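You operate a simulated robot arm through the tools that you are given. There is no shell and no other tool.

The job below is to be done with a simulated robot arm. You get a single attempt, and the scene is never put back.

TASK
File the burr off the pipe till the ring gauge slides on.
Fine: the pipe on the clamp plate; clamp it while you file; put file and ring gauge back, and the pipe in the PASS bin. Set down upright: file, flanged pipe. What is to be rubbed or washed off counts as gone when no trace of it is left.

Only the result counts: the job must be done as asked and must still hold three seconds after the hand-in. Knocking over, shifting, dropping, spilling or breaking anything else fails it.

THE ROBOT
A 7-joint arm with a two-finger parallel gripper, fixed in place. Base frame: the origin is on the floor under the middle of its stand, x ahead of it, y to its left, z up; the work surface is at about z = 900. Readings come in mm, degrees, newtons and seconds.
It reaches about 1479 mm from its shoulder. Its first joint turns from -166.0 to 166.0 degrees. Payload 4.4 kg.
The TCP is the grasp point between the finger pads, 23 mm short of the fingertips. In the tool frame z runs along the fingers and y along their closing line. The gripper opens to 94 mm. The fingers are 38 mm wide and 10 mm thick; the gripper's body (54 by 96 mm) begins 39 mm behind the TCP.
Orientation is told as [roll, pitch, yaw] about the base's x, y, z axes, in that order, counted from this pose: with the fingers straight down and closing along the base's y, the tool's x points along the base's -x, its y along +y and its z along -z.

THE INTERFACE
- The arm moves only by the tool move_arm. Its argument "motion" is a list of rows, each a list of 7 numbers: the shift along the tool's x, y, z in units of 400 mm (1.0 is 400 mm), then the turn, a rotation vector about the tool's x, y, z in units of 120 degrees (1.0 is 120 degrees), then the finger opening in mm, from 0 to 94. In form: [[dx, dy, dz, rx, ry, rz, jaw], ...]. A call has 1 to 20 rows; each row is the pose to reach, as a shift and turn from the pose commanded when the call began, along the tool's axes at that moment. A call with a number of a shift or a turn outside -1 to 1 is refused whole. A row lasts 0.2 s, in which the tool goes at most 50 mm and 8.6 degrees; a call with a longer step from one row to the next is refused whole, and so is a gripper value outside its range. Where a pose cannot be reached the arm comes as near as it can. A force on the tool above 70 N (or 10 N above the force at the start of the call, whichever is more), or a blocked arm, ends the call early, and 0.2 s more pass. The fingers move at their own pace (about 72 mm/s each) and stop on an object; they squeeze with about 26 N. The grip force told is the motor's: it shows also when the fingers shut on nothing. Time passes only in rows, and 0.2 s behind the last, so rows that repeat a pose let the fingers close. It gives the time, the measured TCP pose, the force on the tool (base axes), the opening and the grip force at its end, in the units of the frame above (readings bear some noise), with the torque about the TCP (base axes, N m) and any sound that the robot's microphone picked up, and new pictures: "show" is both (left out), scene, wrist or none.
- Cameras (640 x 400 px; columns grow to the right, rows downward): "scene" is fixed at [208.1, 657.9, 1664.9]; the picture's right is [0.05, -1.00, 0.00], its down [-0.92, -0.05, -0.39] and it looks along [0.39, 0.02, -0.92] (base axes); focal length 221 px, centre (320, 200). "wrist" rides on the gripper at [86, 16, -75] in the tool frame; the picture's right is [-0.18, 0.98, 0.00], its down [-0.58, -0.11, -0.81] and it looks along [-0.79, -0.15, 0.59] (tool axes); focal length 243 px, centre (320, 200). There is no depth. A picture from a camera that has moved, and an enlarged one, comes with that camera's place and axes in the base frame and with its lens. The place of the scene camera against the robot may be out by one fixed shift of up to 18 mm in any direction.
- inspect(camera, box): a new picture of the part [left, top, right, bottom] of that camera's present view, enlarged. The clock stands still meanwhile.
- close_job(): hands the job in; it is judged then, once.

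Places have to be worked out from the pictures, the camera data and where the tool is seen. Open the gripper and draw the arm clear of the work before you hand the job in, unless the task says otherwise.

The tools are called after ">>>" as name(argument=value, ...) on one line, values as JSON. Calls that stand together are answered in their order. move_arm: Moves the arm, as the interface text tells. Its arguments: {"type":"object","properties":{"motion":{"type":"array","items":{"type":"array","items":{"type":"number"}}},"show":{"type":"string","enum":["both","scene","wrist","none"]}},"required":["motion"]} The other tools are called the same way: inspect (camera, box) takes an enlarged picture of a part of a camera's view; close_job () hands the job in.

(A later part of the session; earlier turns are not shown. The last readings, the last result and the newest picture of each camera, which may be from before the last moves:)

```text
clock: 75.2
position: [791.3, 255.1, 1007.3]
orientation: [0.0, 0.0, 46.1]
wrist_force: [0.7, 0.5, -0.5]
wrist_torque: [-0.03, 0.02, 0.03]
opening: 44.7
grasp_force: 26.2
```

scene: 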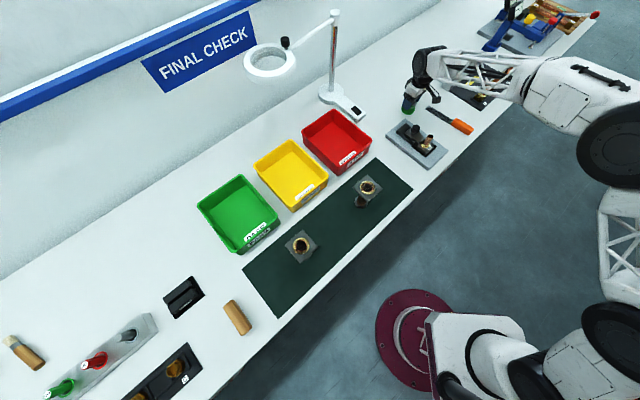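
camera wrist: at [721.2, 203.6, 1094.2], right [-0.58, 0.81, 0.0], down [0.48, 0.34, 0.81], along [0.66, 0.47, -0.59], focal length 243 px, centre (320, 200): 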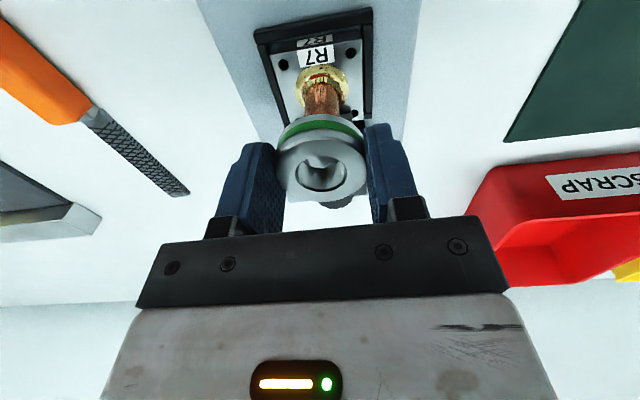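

>>> move_arm(motion=[[0, 0, 0.0025, 0, 0, 0, 35], [0, 0, 0.005, 0, 0, 0, 35], [0, 0, 0.005, 0, 0, 0, 35]], show="wrist")

>>> inspect(camera="wrist", box=[220, 50, 420, 230])

```text
clock: 76.0
position: [790.8, 254.5, 1005.2]
orientation: [0.0, 0.0, 46.1]
wrist_force: [-0.7, -0.4, -1.2]
wrist_torque: [-0.02, 0.03, 0.04]
opening: 44.9
grasp_force: 25.9
camera wrist: at [721.1, 203.6, 1078.9], right [-0.58, 0.81, 0.0], down [0.48, 0.34, 0.81], along [0.66, 0.47, -0.59], focal length 243 px, centre (320, 200)
```

wrist: 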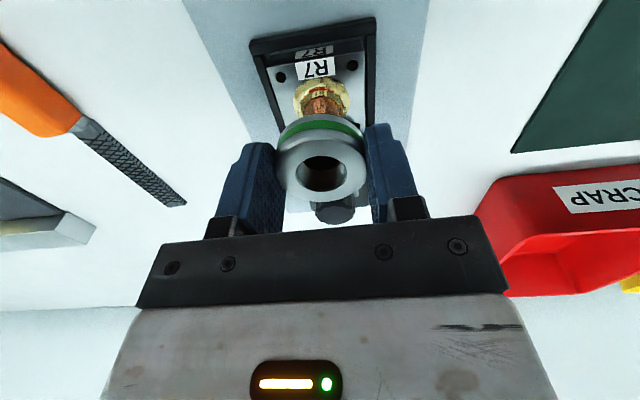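

```text
2.22 times, centred on (320, 140) of wrist
camera zoom: at [721.1, 203.6, 1078.9], right [-0.58, 0.81, 0.0], down [0.48, 0.34, 0.81], along [0.66, 0.47, -0.59], focal length 539 px, centre (320, 333)
```

zoom: 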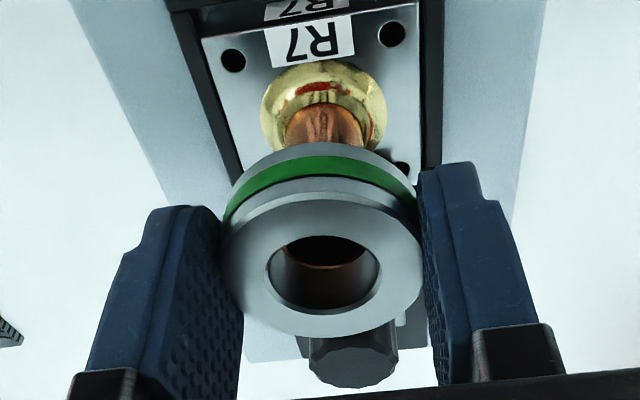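

The pipe's rim is now visible inside the bore and the ring hasn't shifted in the grip: it's going on. Continue down 6 mm.

>>> move_arm(motion=[[0, 0, 0.004, 0, 0, 0, 35], [0, 0, 0.008, 0, 0, 0, 35], [0, 0, 0.012, 0, 0, 0, 35], [0, 0, 0.015, 0, 0, 0, 35], [0, 0, 0.015, 0, 0, 0, 35]], show="wrist")

>>> inspect(camera="wrist", box=[220, 50, 420, 230])

```text
clock: 77.2
position: [791.5, 254.3, 999.4]
orientation: [-0.1, 0.0, 46.2]
wrist_force: [-0.3, -1.6, -1.5]
wrist_torque: [-0.02, 0.0, 0.01]
opening: 44.8
grasp_force: 25.4
camera wrist: at [721.1, 203.8, 1073.3], right [-0.58, 0.81, 0.0], down [0.48, 0.34, 0.81], along [0.66, 0.47, -0.59], focal length 243 px, centre (320, 200)
```

wrist: 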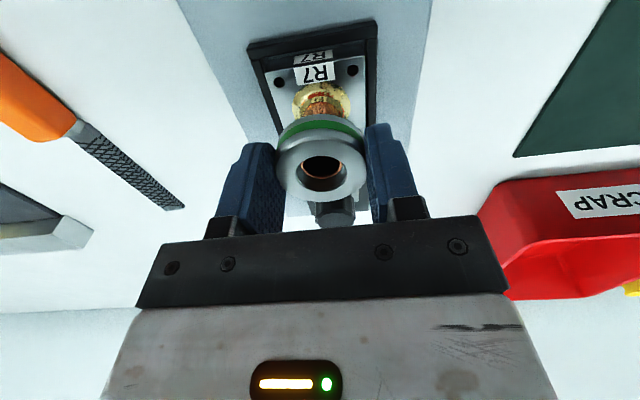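

```text
2.22 times, centred on (320, 140) of wrist
camera zoom: at [721.1, 203.8, 1073.3], right [-0.58, 0.81, 0.0], down [0.48, 0.34, 0.81], along [0.66, 0.47, -0.59], focal length 539 px, centre (320, 333)
```

zoom: 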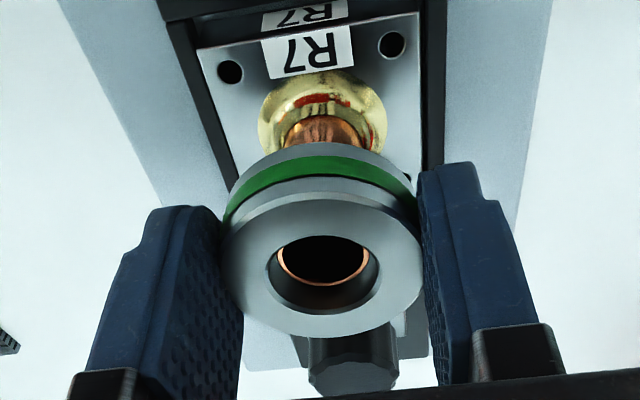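

The pipe rim is clearly inside the bore with no force. Continuing down another 12 mm.

>>> move_arm(motion=[[0, 0, 0.006, 0, 0, 0, 35], [0, 0, 0.012, 0, 0, 0, 35], [0, 0, 0.018, 0, 0, 0, 35], [0, 0, 0.024, 0, 0, 0, 35], [0, 0, 0.03, 0, 0, 0, 35], [0, 0, 0.03, 0, 0, 0, 35]], show="wrist")

>>> inspect(camera="wrist", box=[220, 50, 420, 230])

```text
clock: 78.6
position: [792.7, 254.7, 986.3]
orientation: [-0.1, -0.1, 46.2]
wrist_force: [-4.4, -2.5, 0.6]
wrist_torque: [-0.07, 0.13, -0.03]
opening: 45.2
grasp_force: 25.8
camera wrist: at [721.3, 203.9, 1060.8], right [-0.58, 0.81, 0.0], down [0.48, 0.34, 0.81], along [0.66, 0.47, -0.59], focal length 243 px, centre (320, 200)
```

wrist: 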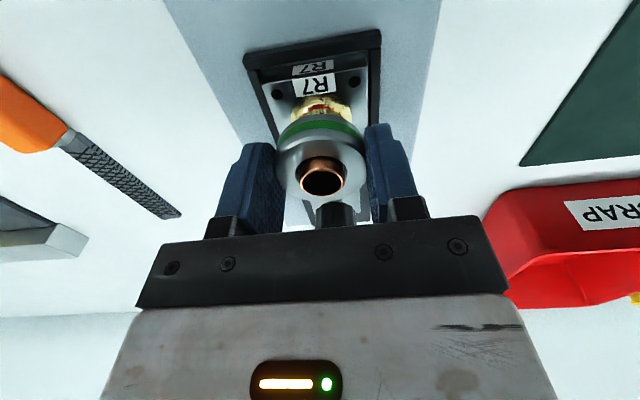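

```text
2.22 times, centred on (320, 140) of wrist
camera zoom: at [721.3, 203.9, 1060.8], right [-0.58, 0.81, 0.0], down [0.48, 0.34, 0.81], along [0.66, 0.47, -0.59], focal length 539 px, centre (320, 333)
```

zoom: 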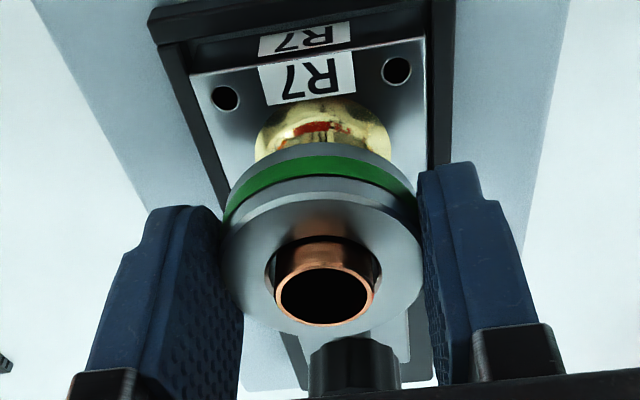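

The ring slid fully over the pipe end. I'll go 9 mm further (easing +x 0.5 mm) to make the gauging unambiguous.

>>> move_arm(motion=[[0.001, 0, 0.006, 0, 0, 0, 35], [0.00125, 0, 0.012, 0, 0, 0, 35], [0.00125, 0, 0.018, 0, 0, 0, 35], [0.00125, 0, 0.0225, 0, 0, 0, 35], [0.00125, 0, 0.0225, 0, 0, 0, 35]], show="both")

>>> inspect(camera="scene", box=[415, 115, 455, 147])

```text
clock: 79.8
position: [792.8, 254.2, 977.0]
orientation: [0.0, -0.1, 46.1]
wrist_force: [-0.9, -0.8, -1.3]
wrist_torque: [0.03, 0.02, -0.02]
opening: 45.1
grasp_force: 26.2
camera wrist: at [721.2, 203.2, 1052.4], right [-0.58, 0.81, 0.0], down [0.48, 0.34, 0.81], along [0.66, 0.47, -0.59], focal length 243 px, centre (320, 200)
```

scene: 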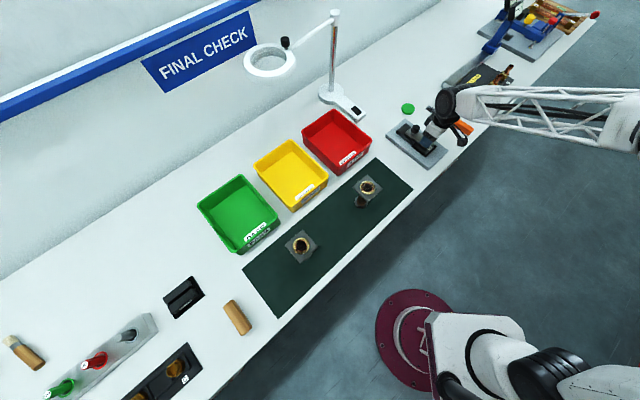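
wrist: 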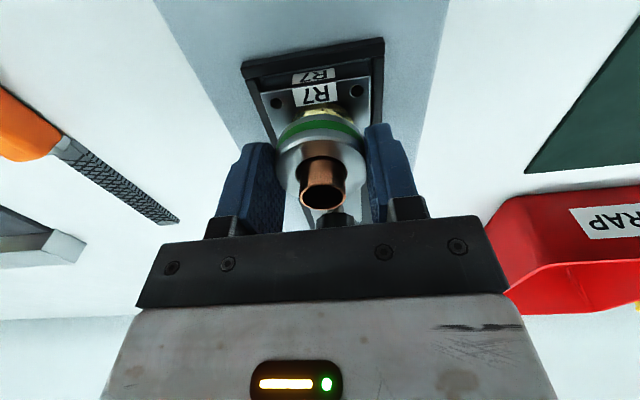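

```text
12.50 times, centred on (435, 131) of scene
camera zoom: at [208.1, 657.9, 1664.9], right [0.05, -1.0, 0.0], down [-0.92, -0.05, -0.39], along [0.39, 0.02, -0.92], focal length 2759 px, centre (-1118, 1062)
```

zoom: 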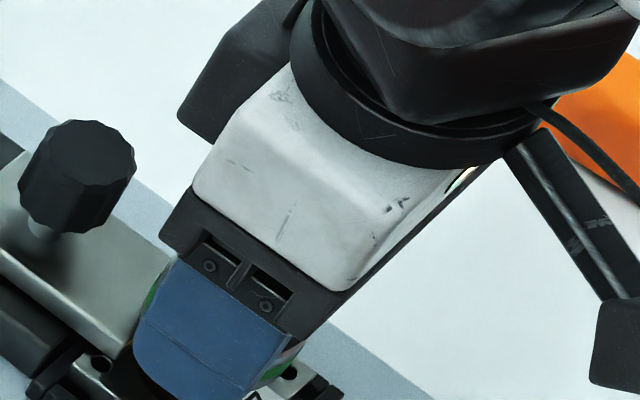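

The gauge slides on freely. Now I withdraw it straight up.

>>> move_arm(motion=[[0, 0, -0.02, 0, 0, 0, 35], [0, 0, -0.05, 0, 0, 0, 35], [0, 0, -0.08, 0, 0, 0, 35], [0, 0, -0.12, 0, 0, 0, 35], [0, 0, -0.2, 0, 0, 0, 35], [0, 0, -0.27, 0, 0, 0, 35], [0, 0, -0.27, 0, 0, 0, 35]], show="both")

>>> inspect(camera="wrist", box=[220, 50, 420, 230])

```text
clock: 81.4
position: [793.0, 252.4, 1086.2]
orientation: [0.0, 0.0, 46.1]
wrist_force: [-0.3, 0.6, -1.8]
wrist_torque: [0.0, -0.01, 0.02]
opening: 45.1
grasp_force: 26.0
camera wrist: at [720.9, 202.5, 1160.3], right [-0.58, 0.81, 0.0], down [0.48, 0.34, 0.81], along [0.66, 0.47, -0.59], focal length 243 px, centre (320, 200)
```

scene: 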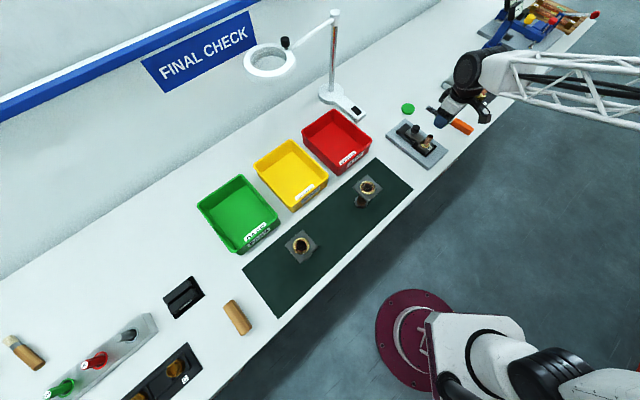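
wrist: 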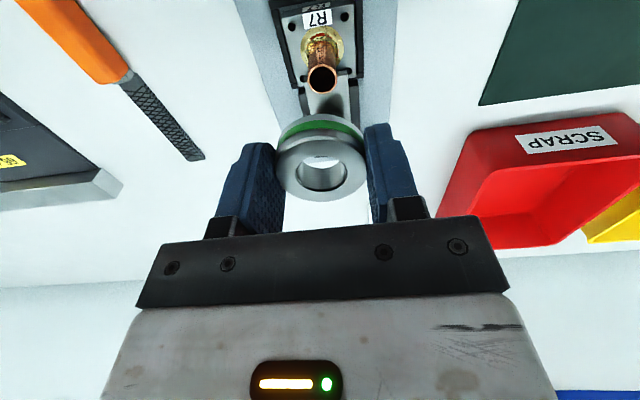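

```text
2.22 times, centred on (320, 140) of wrist
camera zoom: at [720.9, 202.5, 1160.3], right [-0.58, 0.81, 0.0], down [0.48, 0.34, 0.81], along [0.66, 0.47, -0.59], focal length 539 px, centre (320, 333)
```

zoom: 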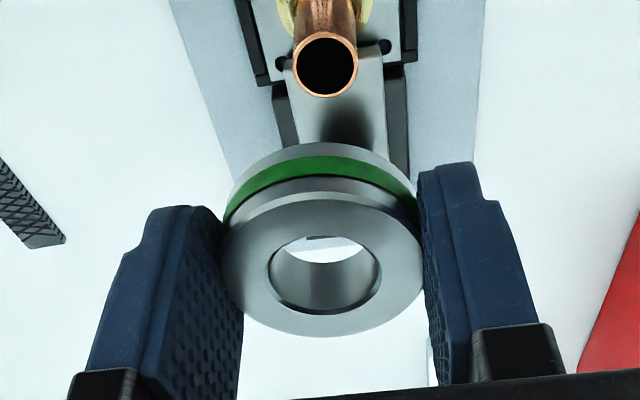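

The ring is out and unchanged in the grip. I'll carry it back above its holder disc (correcting ~2.4 mm so it ends up centred) and look.

>>> move_arm(motion=[[-0.073, -0.055, 0, 0, 0, 0, 35], [-0.146, -0.111, 0, 0, 0, 0, 35], [-0.219, -0.166, 0, 0, 0, 0, 35], [-0.292, -0.221, 0, 0, 0, 0, 35], [-0.365, -0.276, 0.02, 0, 0, 0, 35], [-0.438, -0.3316, 0.065, 0, 0, 0, 35], [-0.438, -0.3316, 0.165, 0, 0, 0, 35], [-0.438, -0.3316, 0.25, 0, 0, 0, 35], [-0.438, -0.3316, 0.25, 0, 0, 0, 35]], show="wrist")

>>> inspect(camera="wrist", box=[220, 50, 420, 230])

>>> inspect(camera="scene", box=[392, 88, 432, 120])

```text
clock: 83.4
position: [1010.3, 288.4, 986.6]
orientation: [-0.1, 0.0, 46.1]
wrist_force: [-0.6, -0.8, -1.6]
wrist_torque: [-0.02, 0.03, -0.02]
opening: 45.0
grasp_force: 25.8
camera wrist: at [940.0, 238.1, 1060.8], right [-0.58, 0.81, 0.0], down [0.48, 0.34, 0.81], along [0.66, 0.47, -0.59], focal length 243 px, centre (320, 200)
```

wrist: 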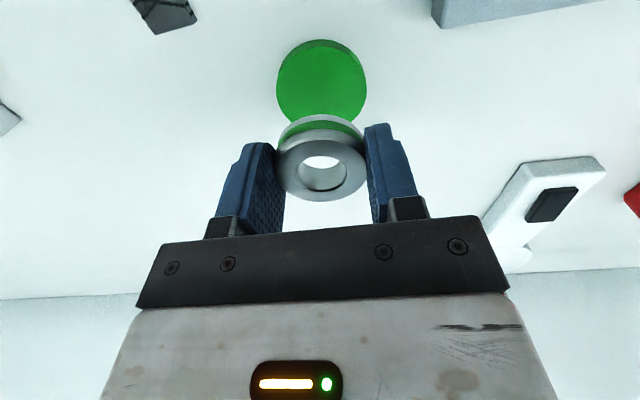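

```text
2.22 times, centred on (320, 140) of wrist
camera zoom: at [940.0, 238.1, 1060.8], right [-0.58, 0.81, 0.0], down [0.48, 0.34, 0.81], along [0.66, 0.47, -0.59], focal length 539 px, centre (320, 333)
```

zoom: 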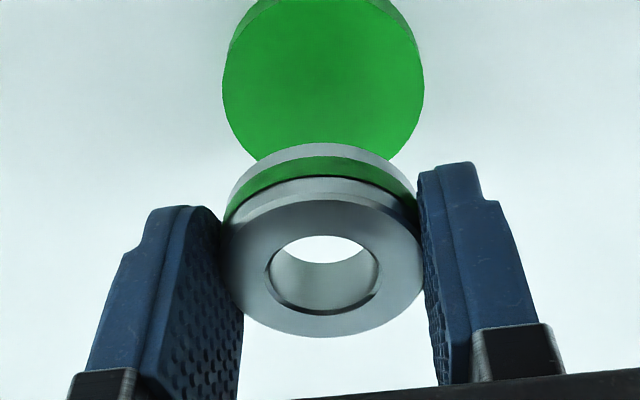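

```text
12.50 times, centred on (412, 104) of scene
camera zoom: at [208.1, 657.9, 1664.9], right [0.05, -1.0, 0.0], down [-0.92, -0.05, -0.39], along [0.39, 0.02, -0.92], focal length 2759 px, centre (-830, 1400)
```

zoom: 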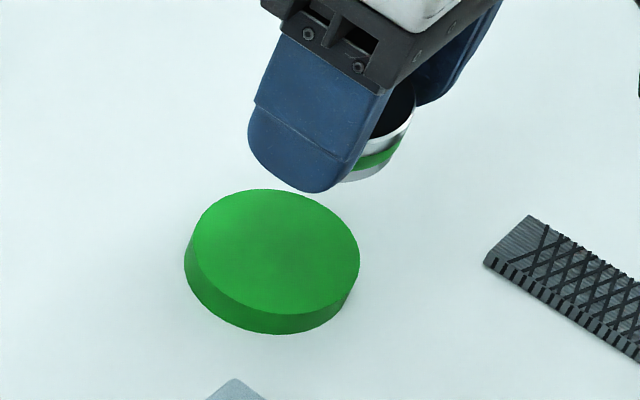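

The disc hasn't moved from its original place and the ring is aligned to it within ~1–2 mm. Lowering to about 5 mm above the disc for a final comparison.

>>> move_arm(motion=[[0, 0, 0.05, 0, 0, 0, 35], [0, 0, 0.09, 0, 0, 0, 35], [0, 0, 0.11, 0, 0, 0, 35], [0, 0, 0.11, 0, 0, 0, 35]], show="wrist")

>>> inspect(camera="wrist", box=[220, 50, 420, 230])

>>> inspect(camera="scene", box=[388, 90, 428, 122])

```text
clock: 84.4
position: [1008.7, 289.6, 943.7]
orientation: [0.0, 0.0, 46.1]
wrist_force: [0.2, -0.1, -1.4]
wrist_torque: [0.02, 0.0, -0.02]
opening: 44.7
grasp_force: 26.1
camera wrist: at [938.1, 238.6, 1016.3], right [-0.58, 0.81, 0.0], down [0.48, 0.34, 0.81], along [0.66, 0.47, -0.59], focal length 243 px, centre (320, 200)
```

wrist: 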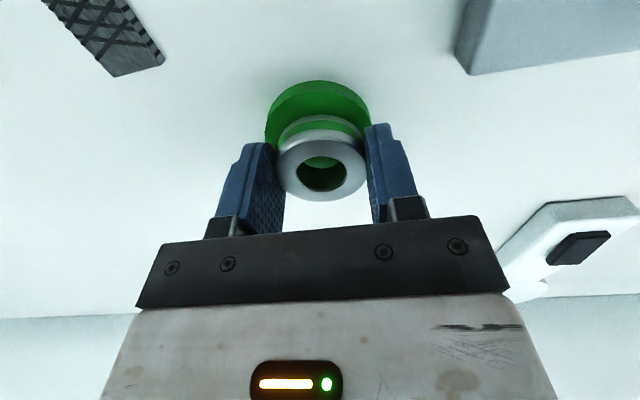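

```text
2.22 times, centred on (320, 140) of wrist
camera zoom: at [938.1, 238.6, 1016.3], right [-0.58, 0.81, 0.0], down [0.48, 0.34, 0.81], along [0.66, 0.47, -0.59], focal length 539 px, centre (320, 333)
```

zoom: 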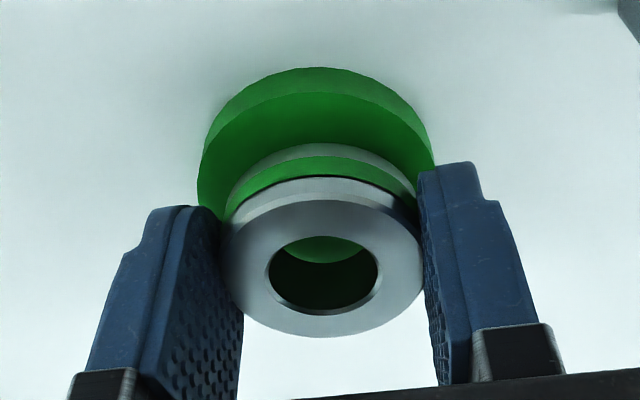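

```text
12.50 times, centred on (408, 106) of scene
camera zoom: at [208.1, 657.9, 1664.9], right [0.05, -1.0, 0.0], down [-0.92, -0.05, -0.39], along [0.39, 0.02, -0.92], focal length 2759 px, centre (-780, 1375)
```

zoom: 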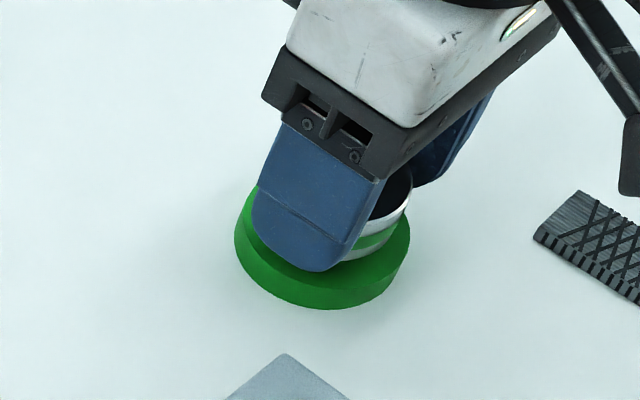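

Both views say the ring should shift ≈1.7 mm toward tool −y to sit centred. I'll apply that and lower to contact.

>>> move_arm(motion=[[0, -0.0045, 0.005, 0, 0, 0, 35], [0, -0.0045, 0.0125, 0, 0, 0, 35], [0, -0.0045, 0.0165, 0, 0, 0, 35], [0, -0.0045, 0.0165, 0, 0, 0, 35]], show="none")

```text
clock: 85.4
position: [1009.3, 288.1, 936.8]
orientation: [-0.1, 0.0, 46.0]
wrist_force: [-0.9, -1.4, 6.1]
wrist_torque: [0.05, 0.17, 0.04]
opening: 45.0
grasp_force: 26.1
```

Gentle contact (≈8 N). Releasing the ring slowly.

>>> move_arm(motion=[[0, 0, 0, 0, 0, 0, 42], [0, 0, 0, 0, 0, 0, 48], [0, 0, 0, 0, 0, 0, 54], [0, 0, 0, 0, 0, 0, 62], [0, 0, 0, 0, 0, 0, 70], [0, 0, 0, 0, 0, 0, 70]], show="wrist")

>>> inspect(camera="wrist", box=[220, 50, 420, 230])

>>> inspect(camera="scene", box=[388, 90, 428, 122])

```text
clock: 86.8
position: [1010.5, 288.2, 935.2]
orientation: [0.1, 0.1, 46.1]
wrist_force: [-0.1, 0.2, -1.0]
wrist_torque: [0.0, 0.0, -0.03]
opening: 69.7
grasp_force: 0.0
camera wrist: at [939.4, 237.7, 1009.9], right [-0.58, 0.81, 0.0], down [0.48, 0.34, 0.81], along [0.66, 0.47, -0.59], focal length 243 px, centre (320, 200)
```

wrist: 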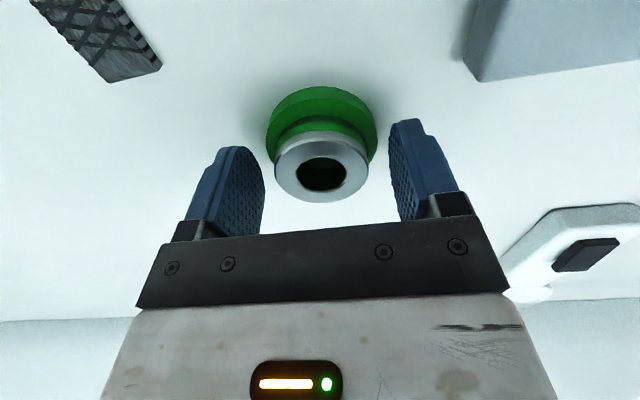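

```text
2.22 times, centred on (320, 140) of wrist
camera zoom: at [939.4, 237.7, 1009.9], right [-0.58, 0.81, 0.0], down [0.48, 0.34, 0.81], along [0.66, 0.47, -0.59], focal length 539 px, centre (320, 333)
```

zoom: 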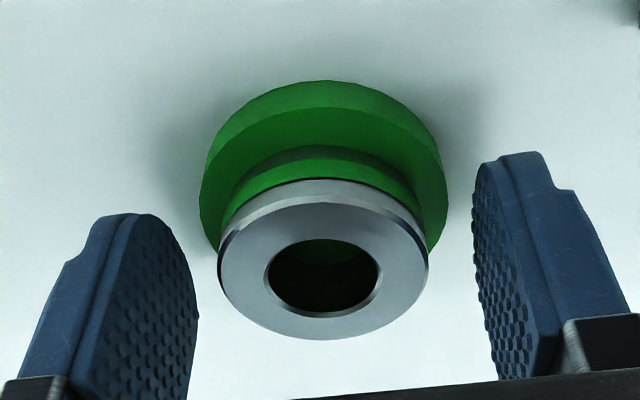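

```text
12.50 times, centred on (408, 106) of scene
camera zoom: at [208.1, 657.9, 1664.9], right [0.05, -1.0, 0.0], down [-0.92, -0.05, -0.39], along [0.39, 0.02, -0.92], focal length 2759 px, centre (-780, 1375)
```

zoom: 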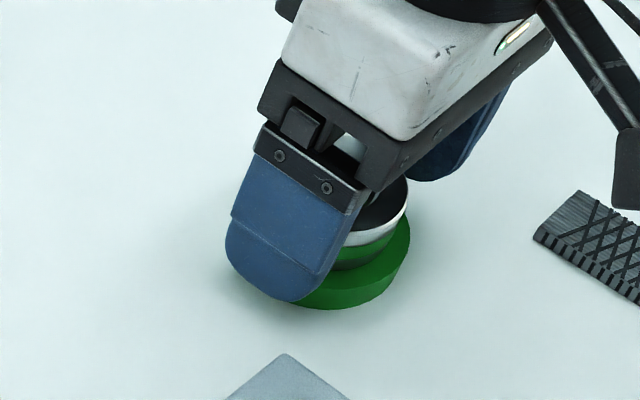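

The ring gauge is back, flat and centred on its holder. Next I rise and move above the clamp knob (≈(839.5, 302)) to unclamp.

>>> move_arm(motion=[[0, 0, -0.08, 0, 0, 0, 80], [0, 0, -0.18, 0, 0, 0, 94], [0, 0, -0.28, 0, 0, 0, 94], [0.03, 0.035, -0.35, 0, 0, 0, 94], [0.09, 0.11, -0.35, 0, 0, 0, 94], [0.15, 0.182, -0.35, 0, 0, 0, 94], [0.21, 0.255, -0.35, 0, 0, 0, 94], [0.2715, 0.33, -0.35, 0, 0, 0, 94], [0.2715, 0.33, -0.35, 0, 0, 0, 94]], show="both")

>>> inspect(camera="wrist", box=[220, 0, 420, 125])

>>> inspect(camera="scene", box=[388, 90, 428, 122])

```text
clock: 88.8
position: [840.7, 299.2, 1076.2]
orientation: [0.0, 0.1, 46.2]
wrist_force: [-0.4, -0.4, -0.8]
wrist_torque: [0.01, -0.02, -0.02]
opening: 94.1
grasp_force: 0.1
camera wrist: at [770.3, 249.4, 1150.5], right [-0.58, 0.81, 0.0], down [0.48, 0.34, 0.81], along [0.66, 0.47, -0.59], focal length 243 px, centre (320, 200)
```

scene: 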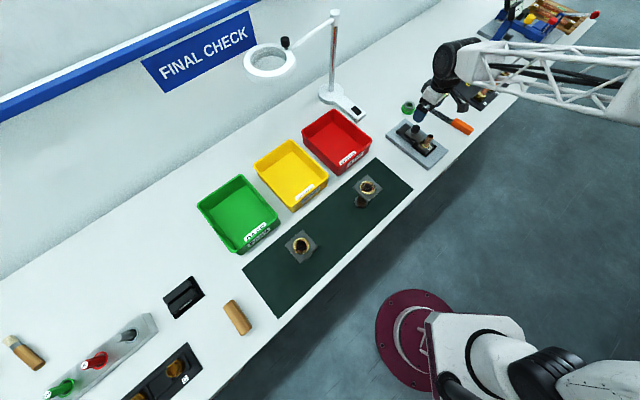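
wrist: 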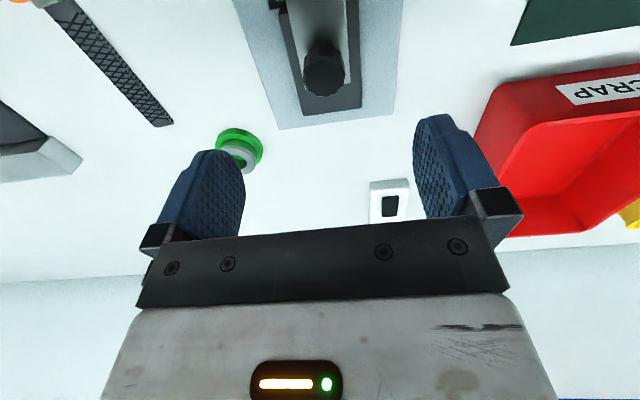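

```text
3.20 times, centred on (320, 62) of wrist
camera zoom: at [770.3, 249.4, 1150.5], right [-0.58, 0.81, 0.0], down [0.48, 0.34, 0.81], along [0.66, 0.47, -0.59], focal length 776 px, centre (320, 640)
```

zoom: 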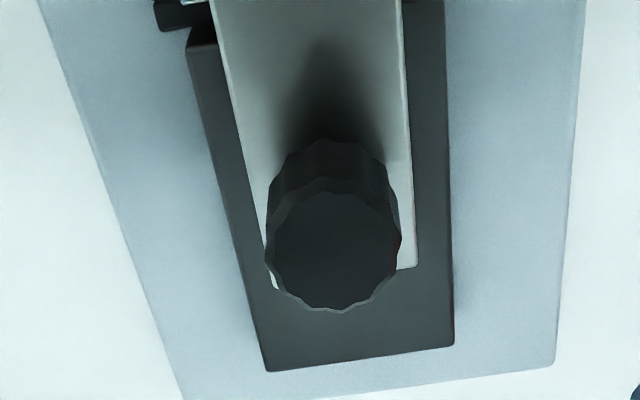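

```text
12.50 times, centred on (408, 106) of scene
camera zoom: at [208.1, 657.9, 1664.9], right [0.05, -1.0, 0.0], down [-0.92, -0.05, -0.39], along [0.39, 0.02, -0.92], focal length 2759 px, centre (-780, 1375)
```

zoom: 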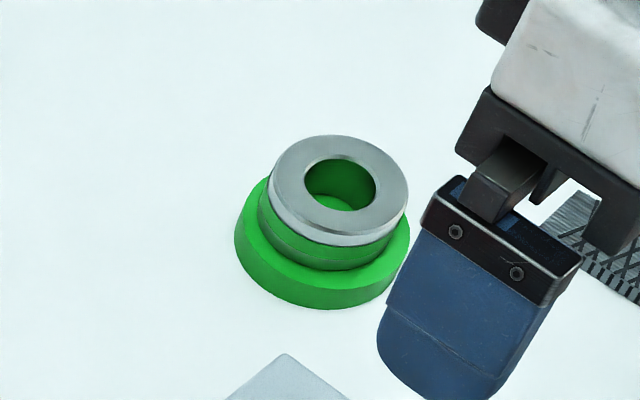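

The ring's outline matches its original within ~1.4 mm. The knob is under the tool axis (≈+2 mm in y). I'll descend to TCP z≈971 and grip it.

>>> move_arm(motion=[[0, 0.005, 0.09, 0, 0, 0, 80], [0, 0.005, 0.18, 0, 0, 0, 70], [0, 0.005, 0.25, 0, 0, 0, 60], [0, 0.005, 0.263, 0, 0, 0, 60], [0, 0.005, 0.263, 0, 0, 0, 60]], show="wrist")

>>> inspect(camera="wrist", box=[220, 50, 420, 230])

```text
clock: 90.0
position: [837.2, 300.6, 970.2]
orientation: [0.0, 0.0, 46.1]
wrist_force: [0.7, -0.6, 0.3]
wrist_torque: [0.02, 0.0, 0.02]
opening: 60.0
grasp_force: 0.1
camera wrist: at [767.0, 250.0, 1044.8], right [-0.58, 0.81, 0.0], down [0.48, 0.34, 0.81], along [0.66, 0.47, -0.59], focal length 243 px, centre (320, 200)
```

wrist: 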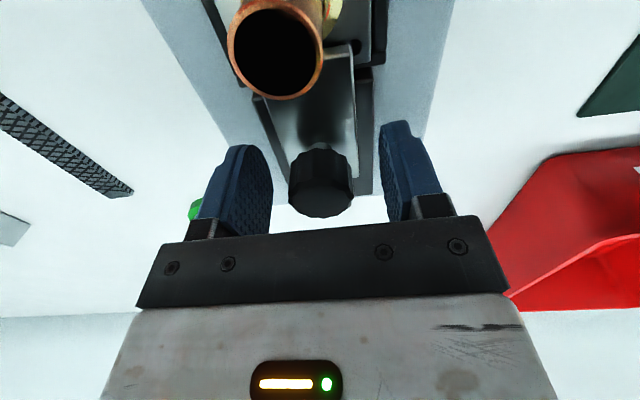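

```text
2.22 times, centred on (320, 140) of wrist
camera zoom: at [767.0, 250.0, 1044.8], right [-0.58, 0.81, 0.0], down [0.48, 0.34, 0.81], along [0.66, 0.47, -0.59], focal length 539 px, centre (320, 333)
```

zoom: 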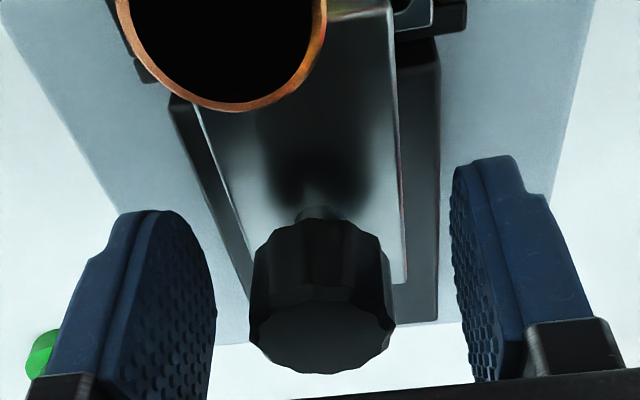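

The knob is centred between the fingers. I'll close and pull it back (tool −x) about 21 mm to open the clamp.

>>> move_arm(motion=[[0, 0, 0, 0, 0, 0, 40], [0, 0, 0, 0, 0, 0, 25], [0, 0, 0, 0, 0, 0, 15], [0, 0, 0, 0, 0, 0, 15], [-0.01, 0, 0, 0, 0, 0, 15], [-0.02, 0, 0, 0, 0, 0, 15], [-0.03, 0, 0, 0, 0, 0, 15], [-0.03, 0, 0, 0, 0, 0, 15]], show="wrist")

```text
clock: 91.8
position: [847.3, 309.9, 970.8]
orientation: [0.0, 0.0, 46.1]
wrist_force: [15.0, -16.8, 2.7]
wrist_torque: [-0.81, 1.02, 0.08]
opening: 29.7
grasp_force: 45.4
camera wrist: at [776.0, 259.0, 1044.9], right [-0.58, 0.81, 0.0], down [0.48, 0.34, 0.81], along [0.66, 0.47, -0.59], focal length 243 px, centre (320, 200)
```

wrist: 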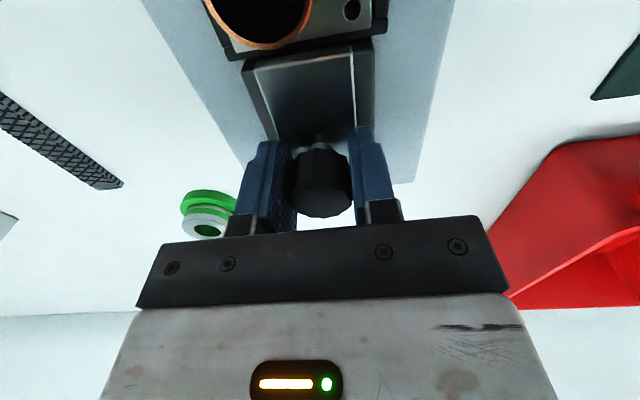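

The slide comes back freely. Continue 9 mm more, easing −y by 1 mm.

>>> move_arm(motion=[[-0.008, -0.0025, 0, 0, 0, 0, 15], [-0.016, -0.0025, 0, 0, 0, 0, 15], [-0.0225, -0.0025, 0, 0, 0, 0, 15], [-0.0225, -0.0025, 0, 0, 0, 0, 15]], show="both")

>>> inspect(camera="scene", box=[382, 105, 446, 155])

```text
clock: 92.8
position: [853.9, 315.1, 970.1]
orientation: [-0.1, -0.1, 46.0]
wrist_force: [5.9, -7.6, 5.1]
wrist_torque: [0.24, 0.09, -0.02]
opening: 29.5
grasp_force: 44.9
camera wrist: at [782.5, 265.4, 1044.8], right [-0.58, 0.81, 0.0], down [0.48, 0.34, 0.81], along [0.66, 0.47, -0.59], focal length 243 px, centre (320, 200)
```

scene: 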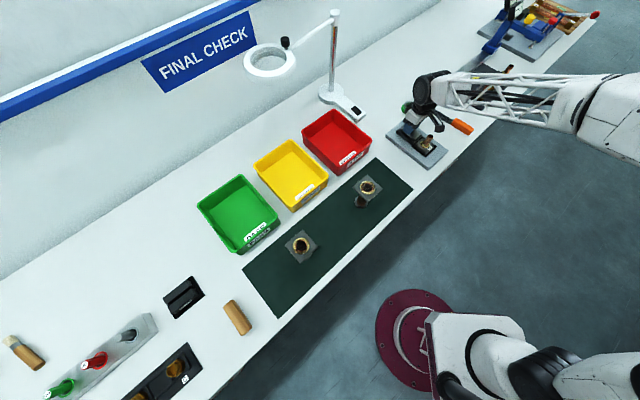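
wrist: 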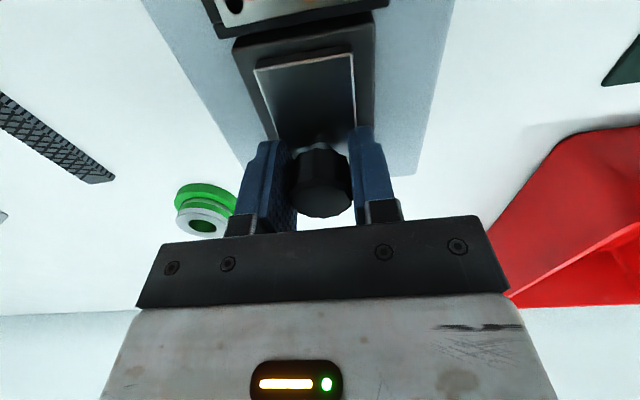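

```text
8.00 times, centred on (414, 130) of scene
camera zoom: at [208.1, 657.9, 1664.9], right [0.05, -1.0, 0.0], down [-0.92, -0.05, -0.39], along [0.39, 0.02, -0.92], focal length 1766 px, centre (-432, 760)
```

zoom: 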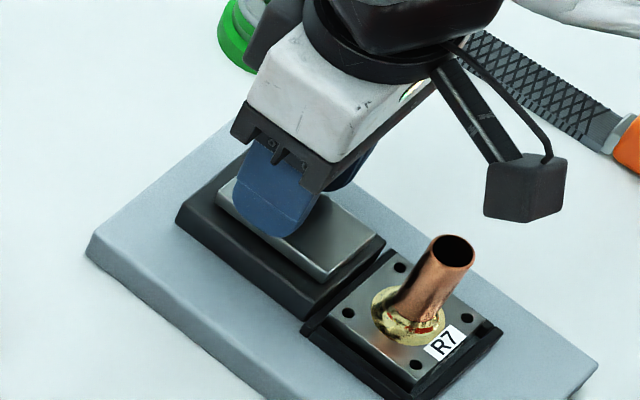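

The slide is back at its original open position. I'll release the knob, rise, and move above the pipe to look at it before gripping.

>>> move_arm(motion=[[0, 0, 0, 0, 0, 0, 45], [0, 0, 0, 0, 0, 0, 60], [0, 0, -0.08, 0, 0, 0, 70], [0, 0, -0.18, 0, 0, 0, 90], [0, 0, -0.28, 0, 0, 0, 94], [0.1, 0, -0.3, 0, 0, 0, 94], [0.2, 0, -0.3, 0, 0, 0, 94], [0.2, 0, -0.3, 0, 0, 0, 94]], show="both")

>>> inspect(camera="wrist", box=[220, 0, 420, 125])

>>> inspect(camera="scene", box=[382, 105, 446, 155])

```text
clock: 94.6
position: [797.2, 257.9, 1088.3]
orientation: [-0.1, 0.0, 46.1]
wrist_force: [-0.7, -0.4, -0.3]
wrist_torque: [-0.01, -0.01, 0.03]
opening: 94.2
grasp_force: 0.0
camera wrist: at [725.7, 207.9, 1162.9], right [-0.58, 0.81, 0.0], down [0.48, 0.34, 0.81], along [0.66, 0.47, -0.59], focal length 243 px, centre (320, 200)
```

scene: 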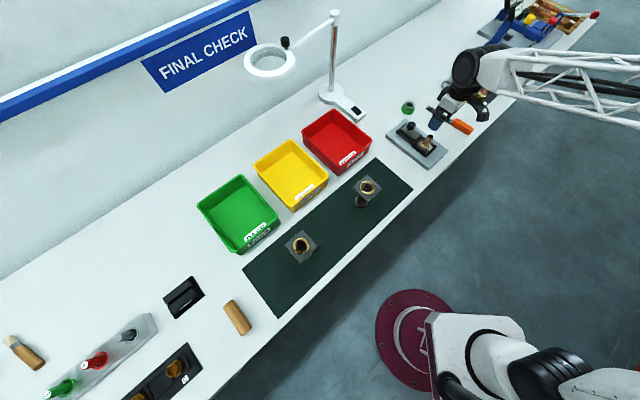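
wrist: 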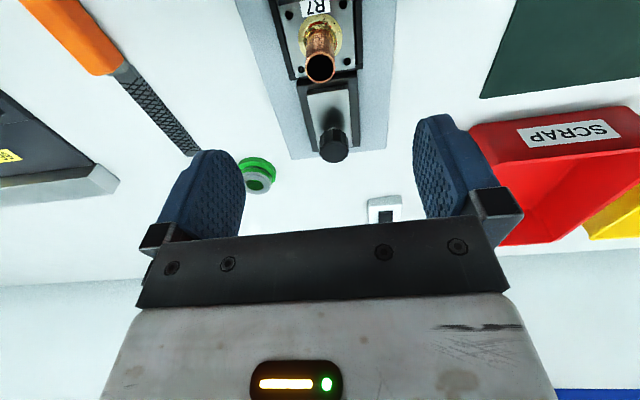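

```text
3.20 times, centred on (320, 62) of wrist
camera zoom: at [725.7, 207.9, 1162.9], right [-0.58, 0.81, 0.0], down [0.48, 0.34, 0.81], along [0.66, 0.47, -0.59], focal length 776 px, centre (320, 640)
```

zoom: 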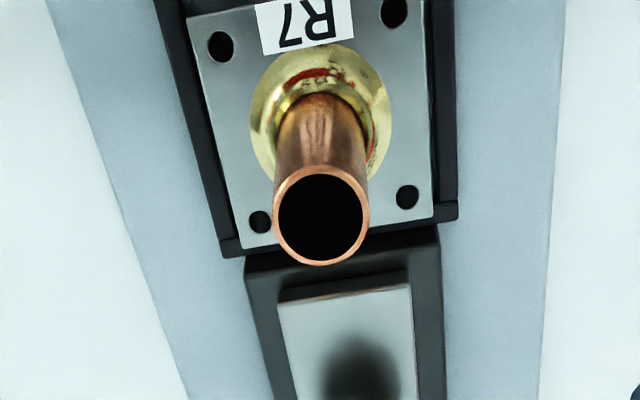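

```text
8.00 times, centred on (414, 130) of scene
camera zoom: at [208.1, 657.9, 1664.9], right [0.05, -1.0, 0.0], down [-0.92, -0.05, -0.39], along [0.39, 0.02, -0.92], focal length 1766 px, centre (-432, 760)
```

zoom: 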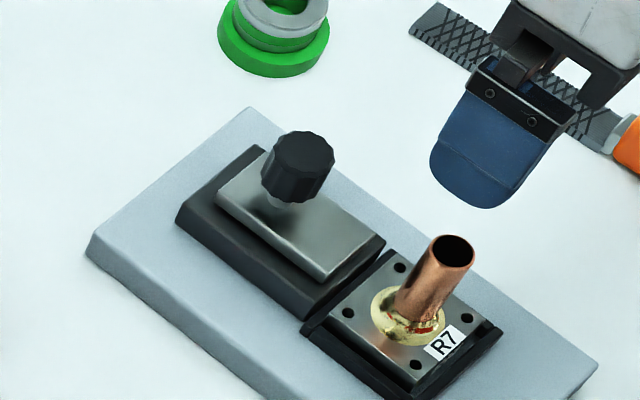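

The pipe stands free and its rim is within ~3 mm of the tool axis. I'll descend with fingers straddling the tube to TCP z≈971 and grip it.

>>> move_arm(motion=[[0.006, 0, 0.1, 0, 0, 0, 80], [0.006, 0, 0.2, 0, 0, 0, 60], [0.006, 0, 0.28, 0, 0, 0, 50], [0.006, 0, 0.2925, 0, 0, 0, 50], [0.006, 0, 0.2925, 0, 0, 0, 50]], show="wrist")

>>> inspect(camera="wrist", box=[220, 50, 420, 230])

```text
clock: 95.8
position: [796.4, 256.6, 972.6]
orientation: [0.0, 0.0, 46.1]
wrist_force: [-1.2, 0.1, 0.6]
wrist_torque: [0.03, 0.01, 0.02]
opening: 49.8
grasp_force: 0.1
camera wrist: at [725.7, 206.7, 1045.6], right [-0.58, 0.81, 0.0], down [0.48, 0.34, 0.81], along [0.66, 0.47, -0.59], focal length 243 px, centre (320, 200)
```

wrist: 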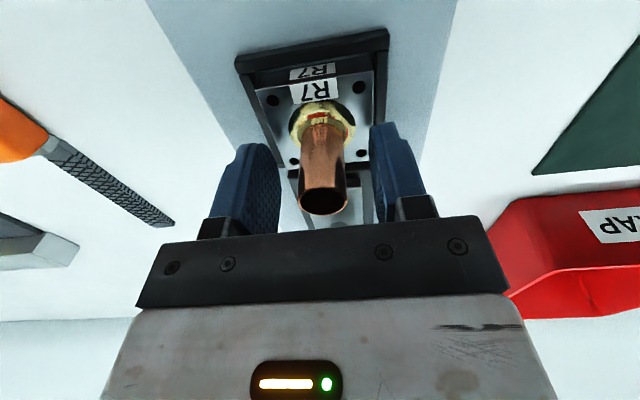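

```text
2.22 times, centred on (320, 140) of wrist
camera zoom: at [725.7, 206.7, 1045.6], right [-0.58, 0.81, 0.0], down [0.48, 0.34, 0.81], along [0.66, 0.47, -0.59], focal length 539 px, centre (320, 333)
```

zoom: 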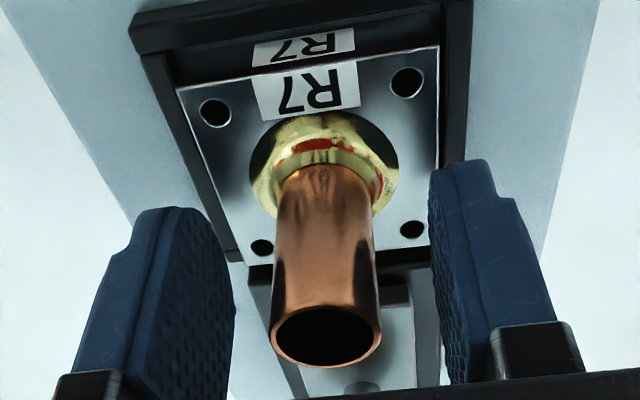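

The tube is centred between the fingers. Closing the grip.

>>> move_arm(motion=[[0, 0, 0, 0, 0, 0, 35], [0, 0, 0, 0, 0, 0, 22], [0, 0, 0, 0, 0, 0, 10], [0, 0, 0, 0, 0, 0, 10], [0, 0, 0, 0, 0, 0, 10]], show="wrist")

```text
clock: 97.0
position: [796.1, 256.7, 970.7]
orientation: [0.0, 0.0, 46.0]
wrist_force: [-0.9, 1.1, 1.3]
wrist_torque: [0.15, 0.12, -0.01]
opening: 21.6
grasp_force: 25.5
camera wrist: at [725.6, 206.7, 1045.8], right [-0.58, 0.81, 0.0], down [0.48, 0.34, 0.81], along [0.66, 0.47, -0.59], focal length 243 px, centre (320, 200)
```

wrist: 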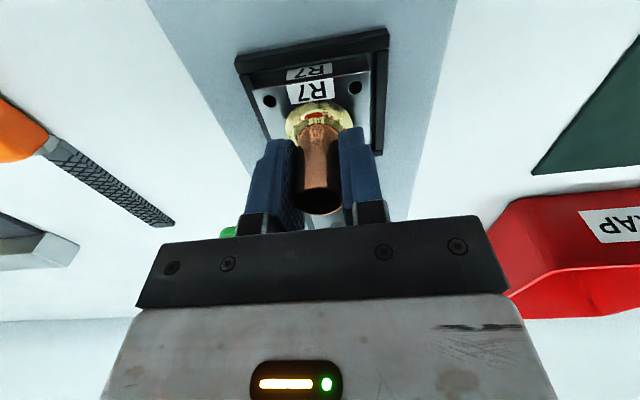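

Gripped at 21.6 mm. Lifting straight up out of the pocket.

>>> move_arm(motion=[[0, 0, -0.0125, 0, 0, 0, 10], [0, 0, -0.025, 0, 0, 0, 10], [0, 0, -0.05, 0, 0, 0, 10], [0, 0, -0.1, 0, 0, 0, 10], [0, 0, -0.2, 0, 0, 0, 10], [0, 0, -0.3, 0, 0, 0, 10], [0, 0, -0.4, 0, 0, 0, 10], [0, 0, -0.4, 0, 0, 0, 10]], show="both")

>>> inspect(camera="wrist", box=[220, 30, 420, 230])

>>> inspect(camera="scene", box=[190, 160, 310, 260])

```text
clock: 98.8
position: [798.1, 256.6, 1133.5]
orientation: [-0.1, 0.0, 46.2]
wrist_force: [-1.0, -0.5, -3.7]
wrist_torque: [0.05, 0.0, 0.0]
opening: 21.8
grasp_force: 25.8
camera wrist: at [725.6, 206.3, 1208.2], right [-0.58, 0.81, 0.0], down [0.48, 0.34, 0.81], along [0.66, 0.47, -0.59], focal length 243 px, centre (320, 200)
```

scene: 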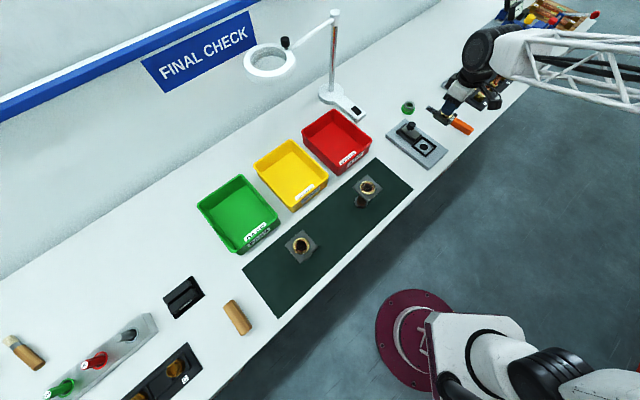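
wrist: 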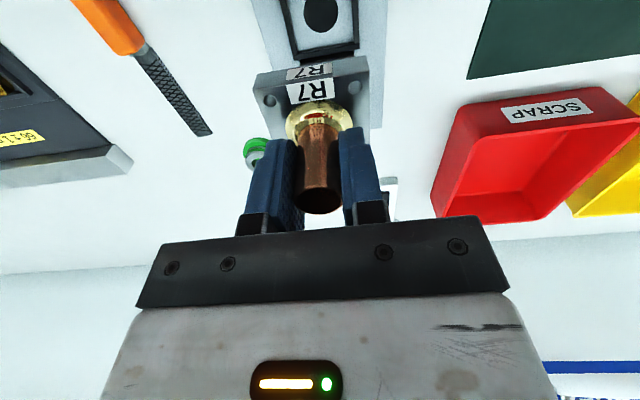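

```text
2.00 times, centred on (320, 130) of wrist
camera zoom: at [725.6, 206.3, 1208.2], right [-0.58, 0.81, 0.0], down [0.48, 0.34, 0.81], along [0.66, 0.47, -0.59], focal length 485 px, centre (320, 340)
```

zoom: 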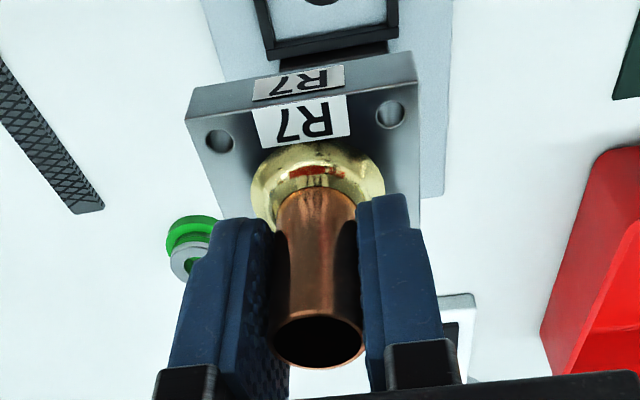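

```text
4.00 times, centred on (250, 210) of scene
camera zoom: at [208.1, 657.9, 1664.9], right [0.05, -1.0, 0.0], down [-0.92, -0.05, -0.39], along [0.39, 0.02, -0.92], focal length 883 px, centre (600, 160)
```

zoom: 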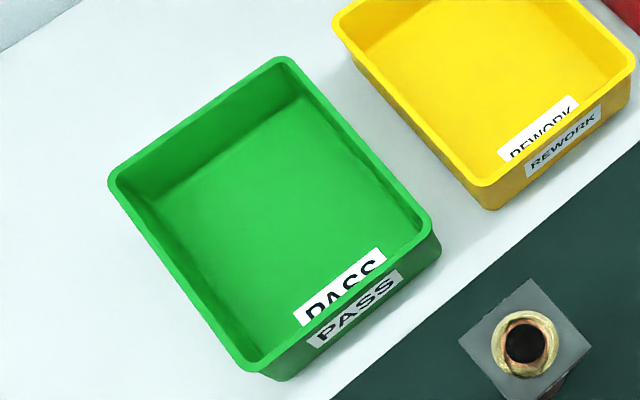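

The pipe hangs upright (opening 21.8 mm, flange ≈56 mm square, its bottom ≈50 mm below the TCP). The PASS bin centre works out to ≈(455, 956), rim z≈955–960. I'll carry the pipe there at z≈1133 in two moves.

>>> move_arm(motion=[[-0.03, 0.083, -0.01, 0, 0, 0, 10], [-0.068, 0.187, -0.01, 0, 0, 0, 10], [-0.106, 0.29, -0.01, 0, 0, 0, 10], [-0.144, 0.394, -0.01, 0, 0, 0, 10], [-0.182, 0.498, -0.01, 0, 0, 0, 10], [-0.22, 0.602, -0.01, 0, 0, 0, 10], [-0.258, 0.706, -0.01, 0, 0, 0, 10], [-0.297, 0.81, -0.01, 0, 0, 0, 10], [-0.3346, 0.9138, -0.01, 0, 0, 0, 10], [-0.3346, 0.9138, -0.01, 0, 0, 0, 10]], show="both")

```text
clock: 101.0
position: [625.4, 605.9, 1135.1]
orientation: [-0.1, 0.0, 46.1]
wrist_force: [0.6, -0.1, -3.3]
wrist_torque: [-0.04, -0.03, -0.01]
opening: 21.6
grasp_force: 26.3
camera wrist: at [554.7, 555.0, 1210.7], right [-0.58, 0.81, 0.0], down [0.48, 0.34, 0.81], along [0.66, 0.47, -0.59], focal length 243 px, centre (320, 200)
```

scene: 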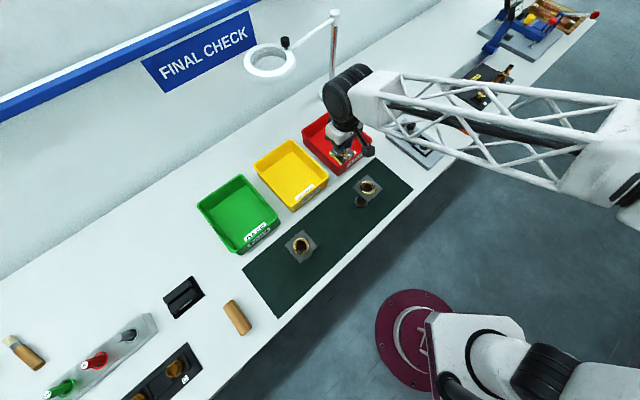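
wrist: 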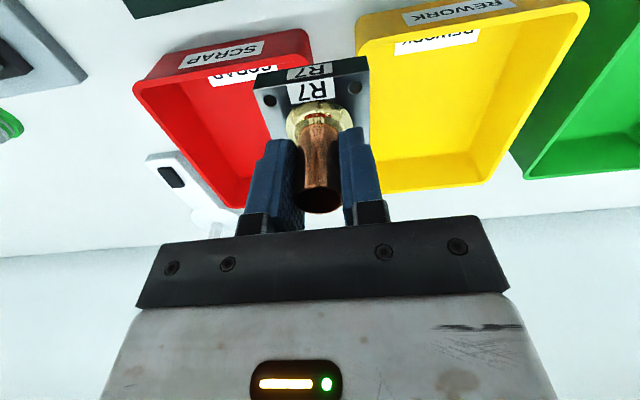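

On track. Second half of the carry to above the PASS bin.

>>> move_arm(motion=[[-0.03, 0.083, 0, 0, 0, 0, 10], [-0.068, 0.187, 0, 0, 0, 0, 10], [-0.106, 0.29, 0, 0, 0, 0, 10], [-0.144, 0.394, 0, 0, 0, 0, 10], [-0.182, 0.498, 0, 0, 0, 0, 10], [-0.22, 0.602, 0, 0, 0, 0, 10], [-0.258, 0.706, 0, 0, 0, 0, 10], [-0.297, 0.81, 0, 0, 0, 0, 10], [-0.3346, 0.9138, 0, 0, 0, 0, 10], [-0.3346, 0.9138, 0, 0, 0, 0, 10]], show="both")

>>> inspect(camera="wrist", box=[160, 0, 480, 200])

>>> inspect(camera="scene", box=[170, 150, 330, 270])

```text
clock: 103.2
position: [454.4, 957.3, 1135.5]
orientation: [0.0, -0.1, 46.2]
wrist_force: [0.5, 0.5, -3.5]
wrist_torque: [0.0, 0.02, 0.02]
opening: 21.6
grasp_force: 26.0
camera wrist: at [383.7, 907.2, 1210.2], right [-0.58, 0.81, 0.0], down [0.48, 0.34, 0.81], along [0.66, 0.47, -0.59], focal length 243 px, centre (320, 200)
```

scene: 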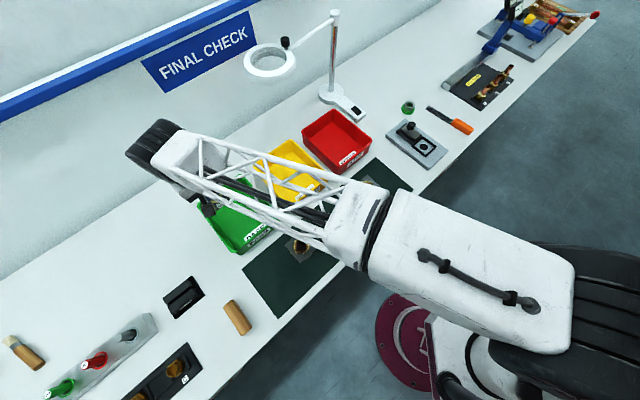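
wrist: 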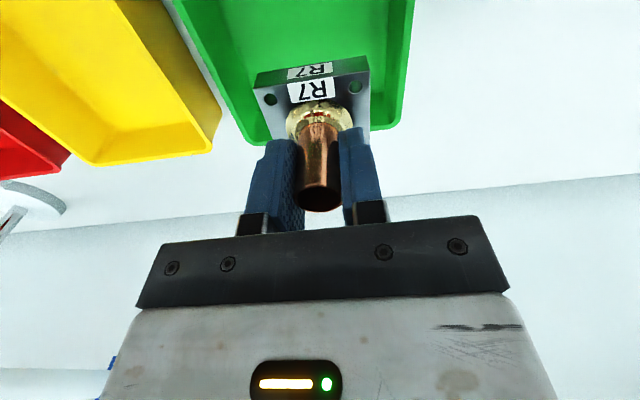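

```text
2.00 times, centred on (320, 100) of wrist
camera zoom: at [383.7, 907.2, 1210.2], right [-0.58, 0.81, 0.0], down [0.48, 0.34, 0.81], along [0.66, 0.47, -0.59], focal length 485 px, centre (320, 400)
```

zoom: 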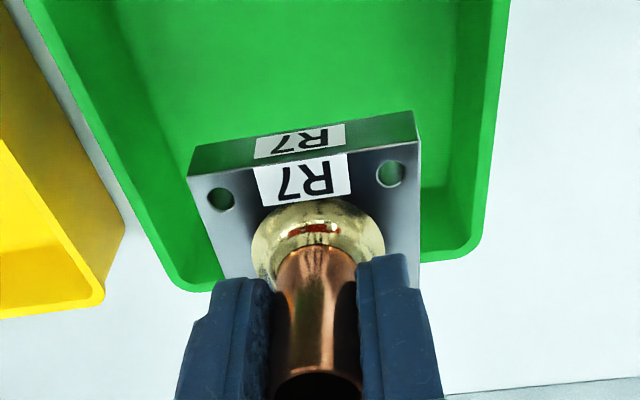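

```text
3.33 times, centred on (250, 210) of scene
camera zoom: at [208.1, 657.9, 1664.9], right [0.05, -1.0, 0.0], down [-0.92, -0.05, -0.39], along [0.39, 0.02, -0.92], focal length 736 px, centre (553, 167)
```

zoom: 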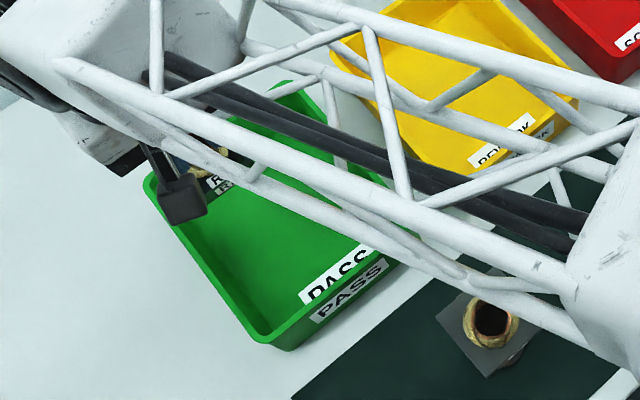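

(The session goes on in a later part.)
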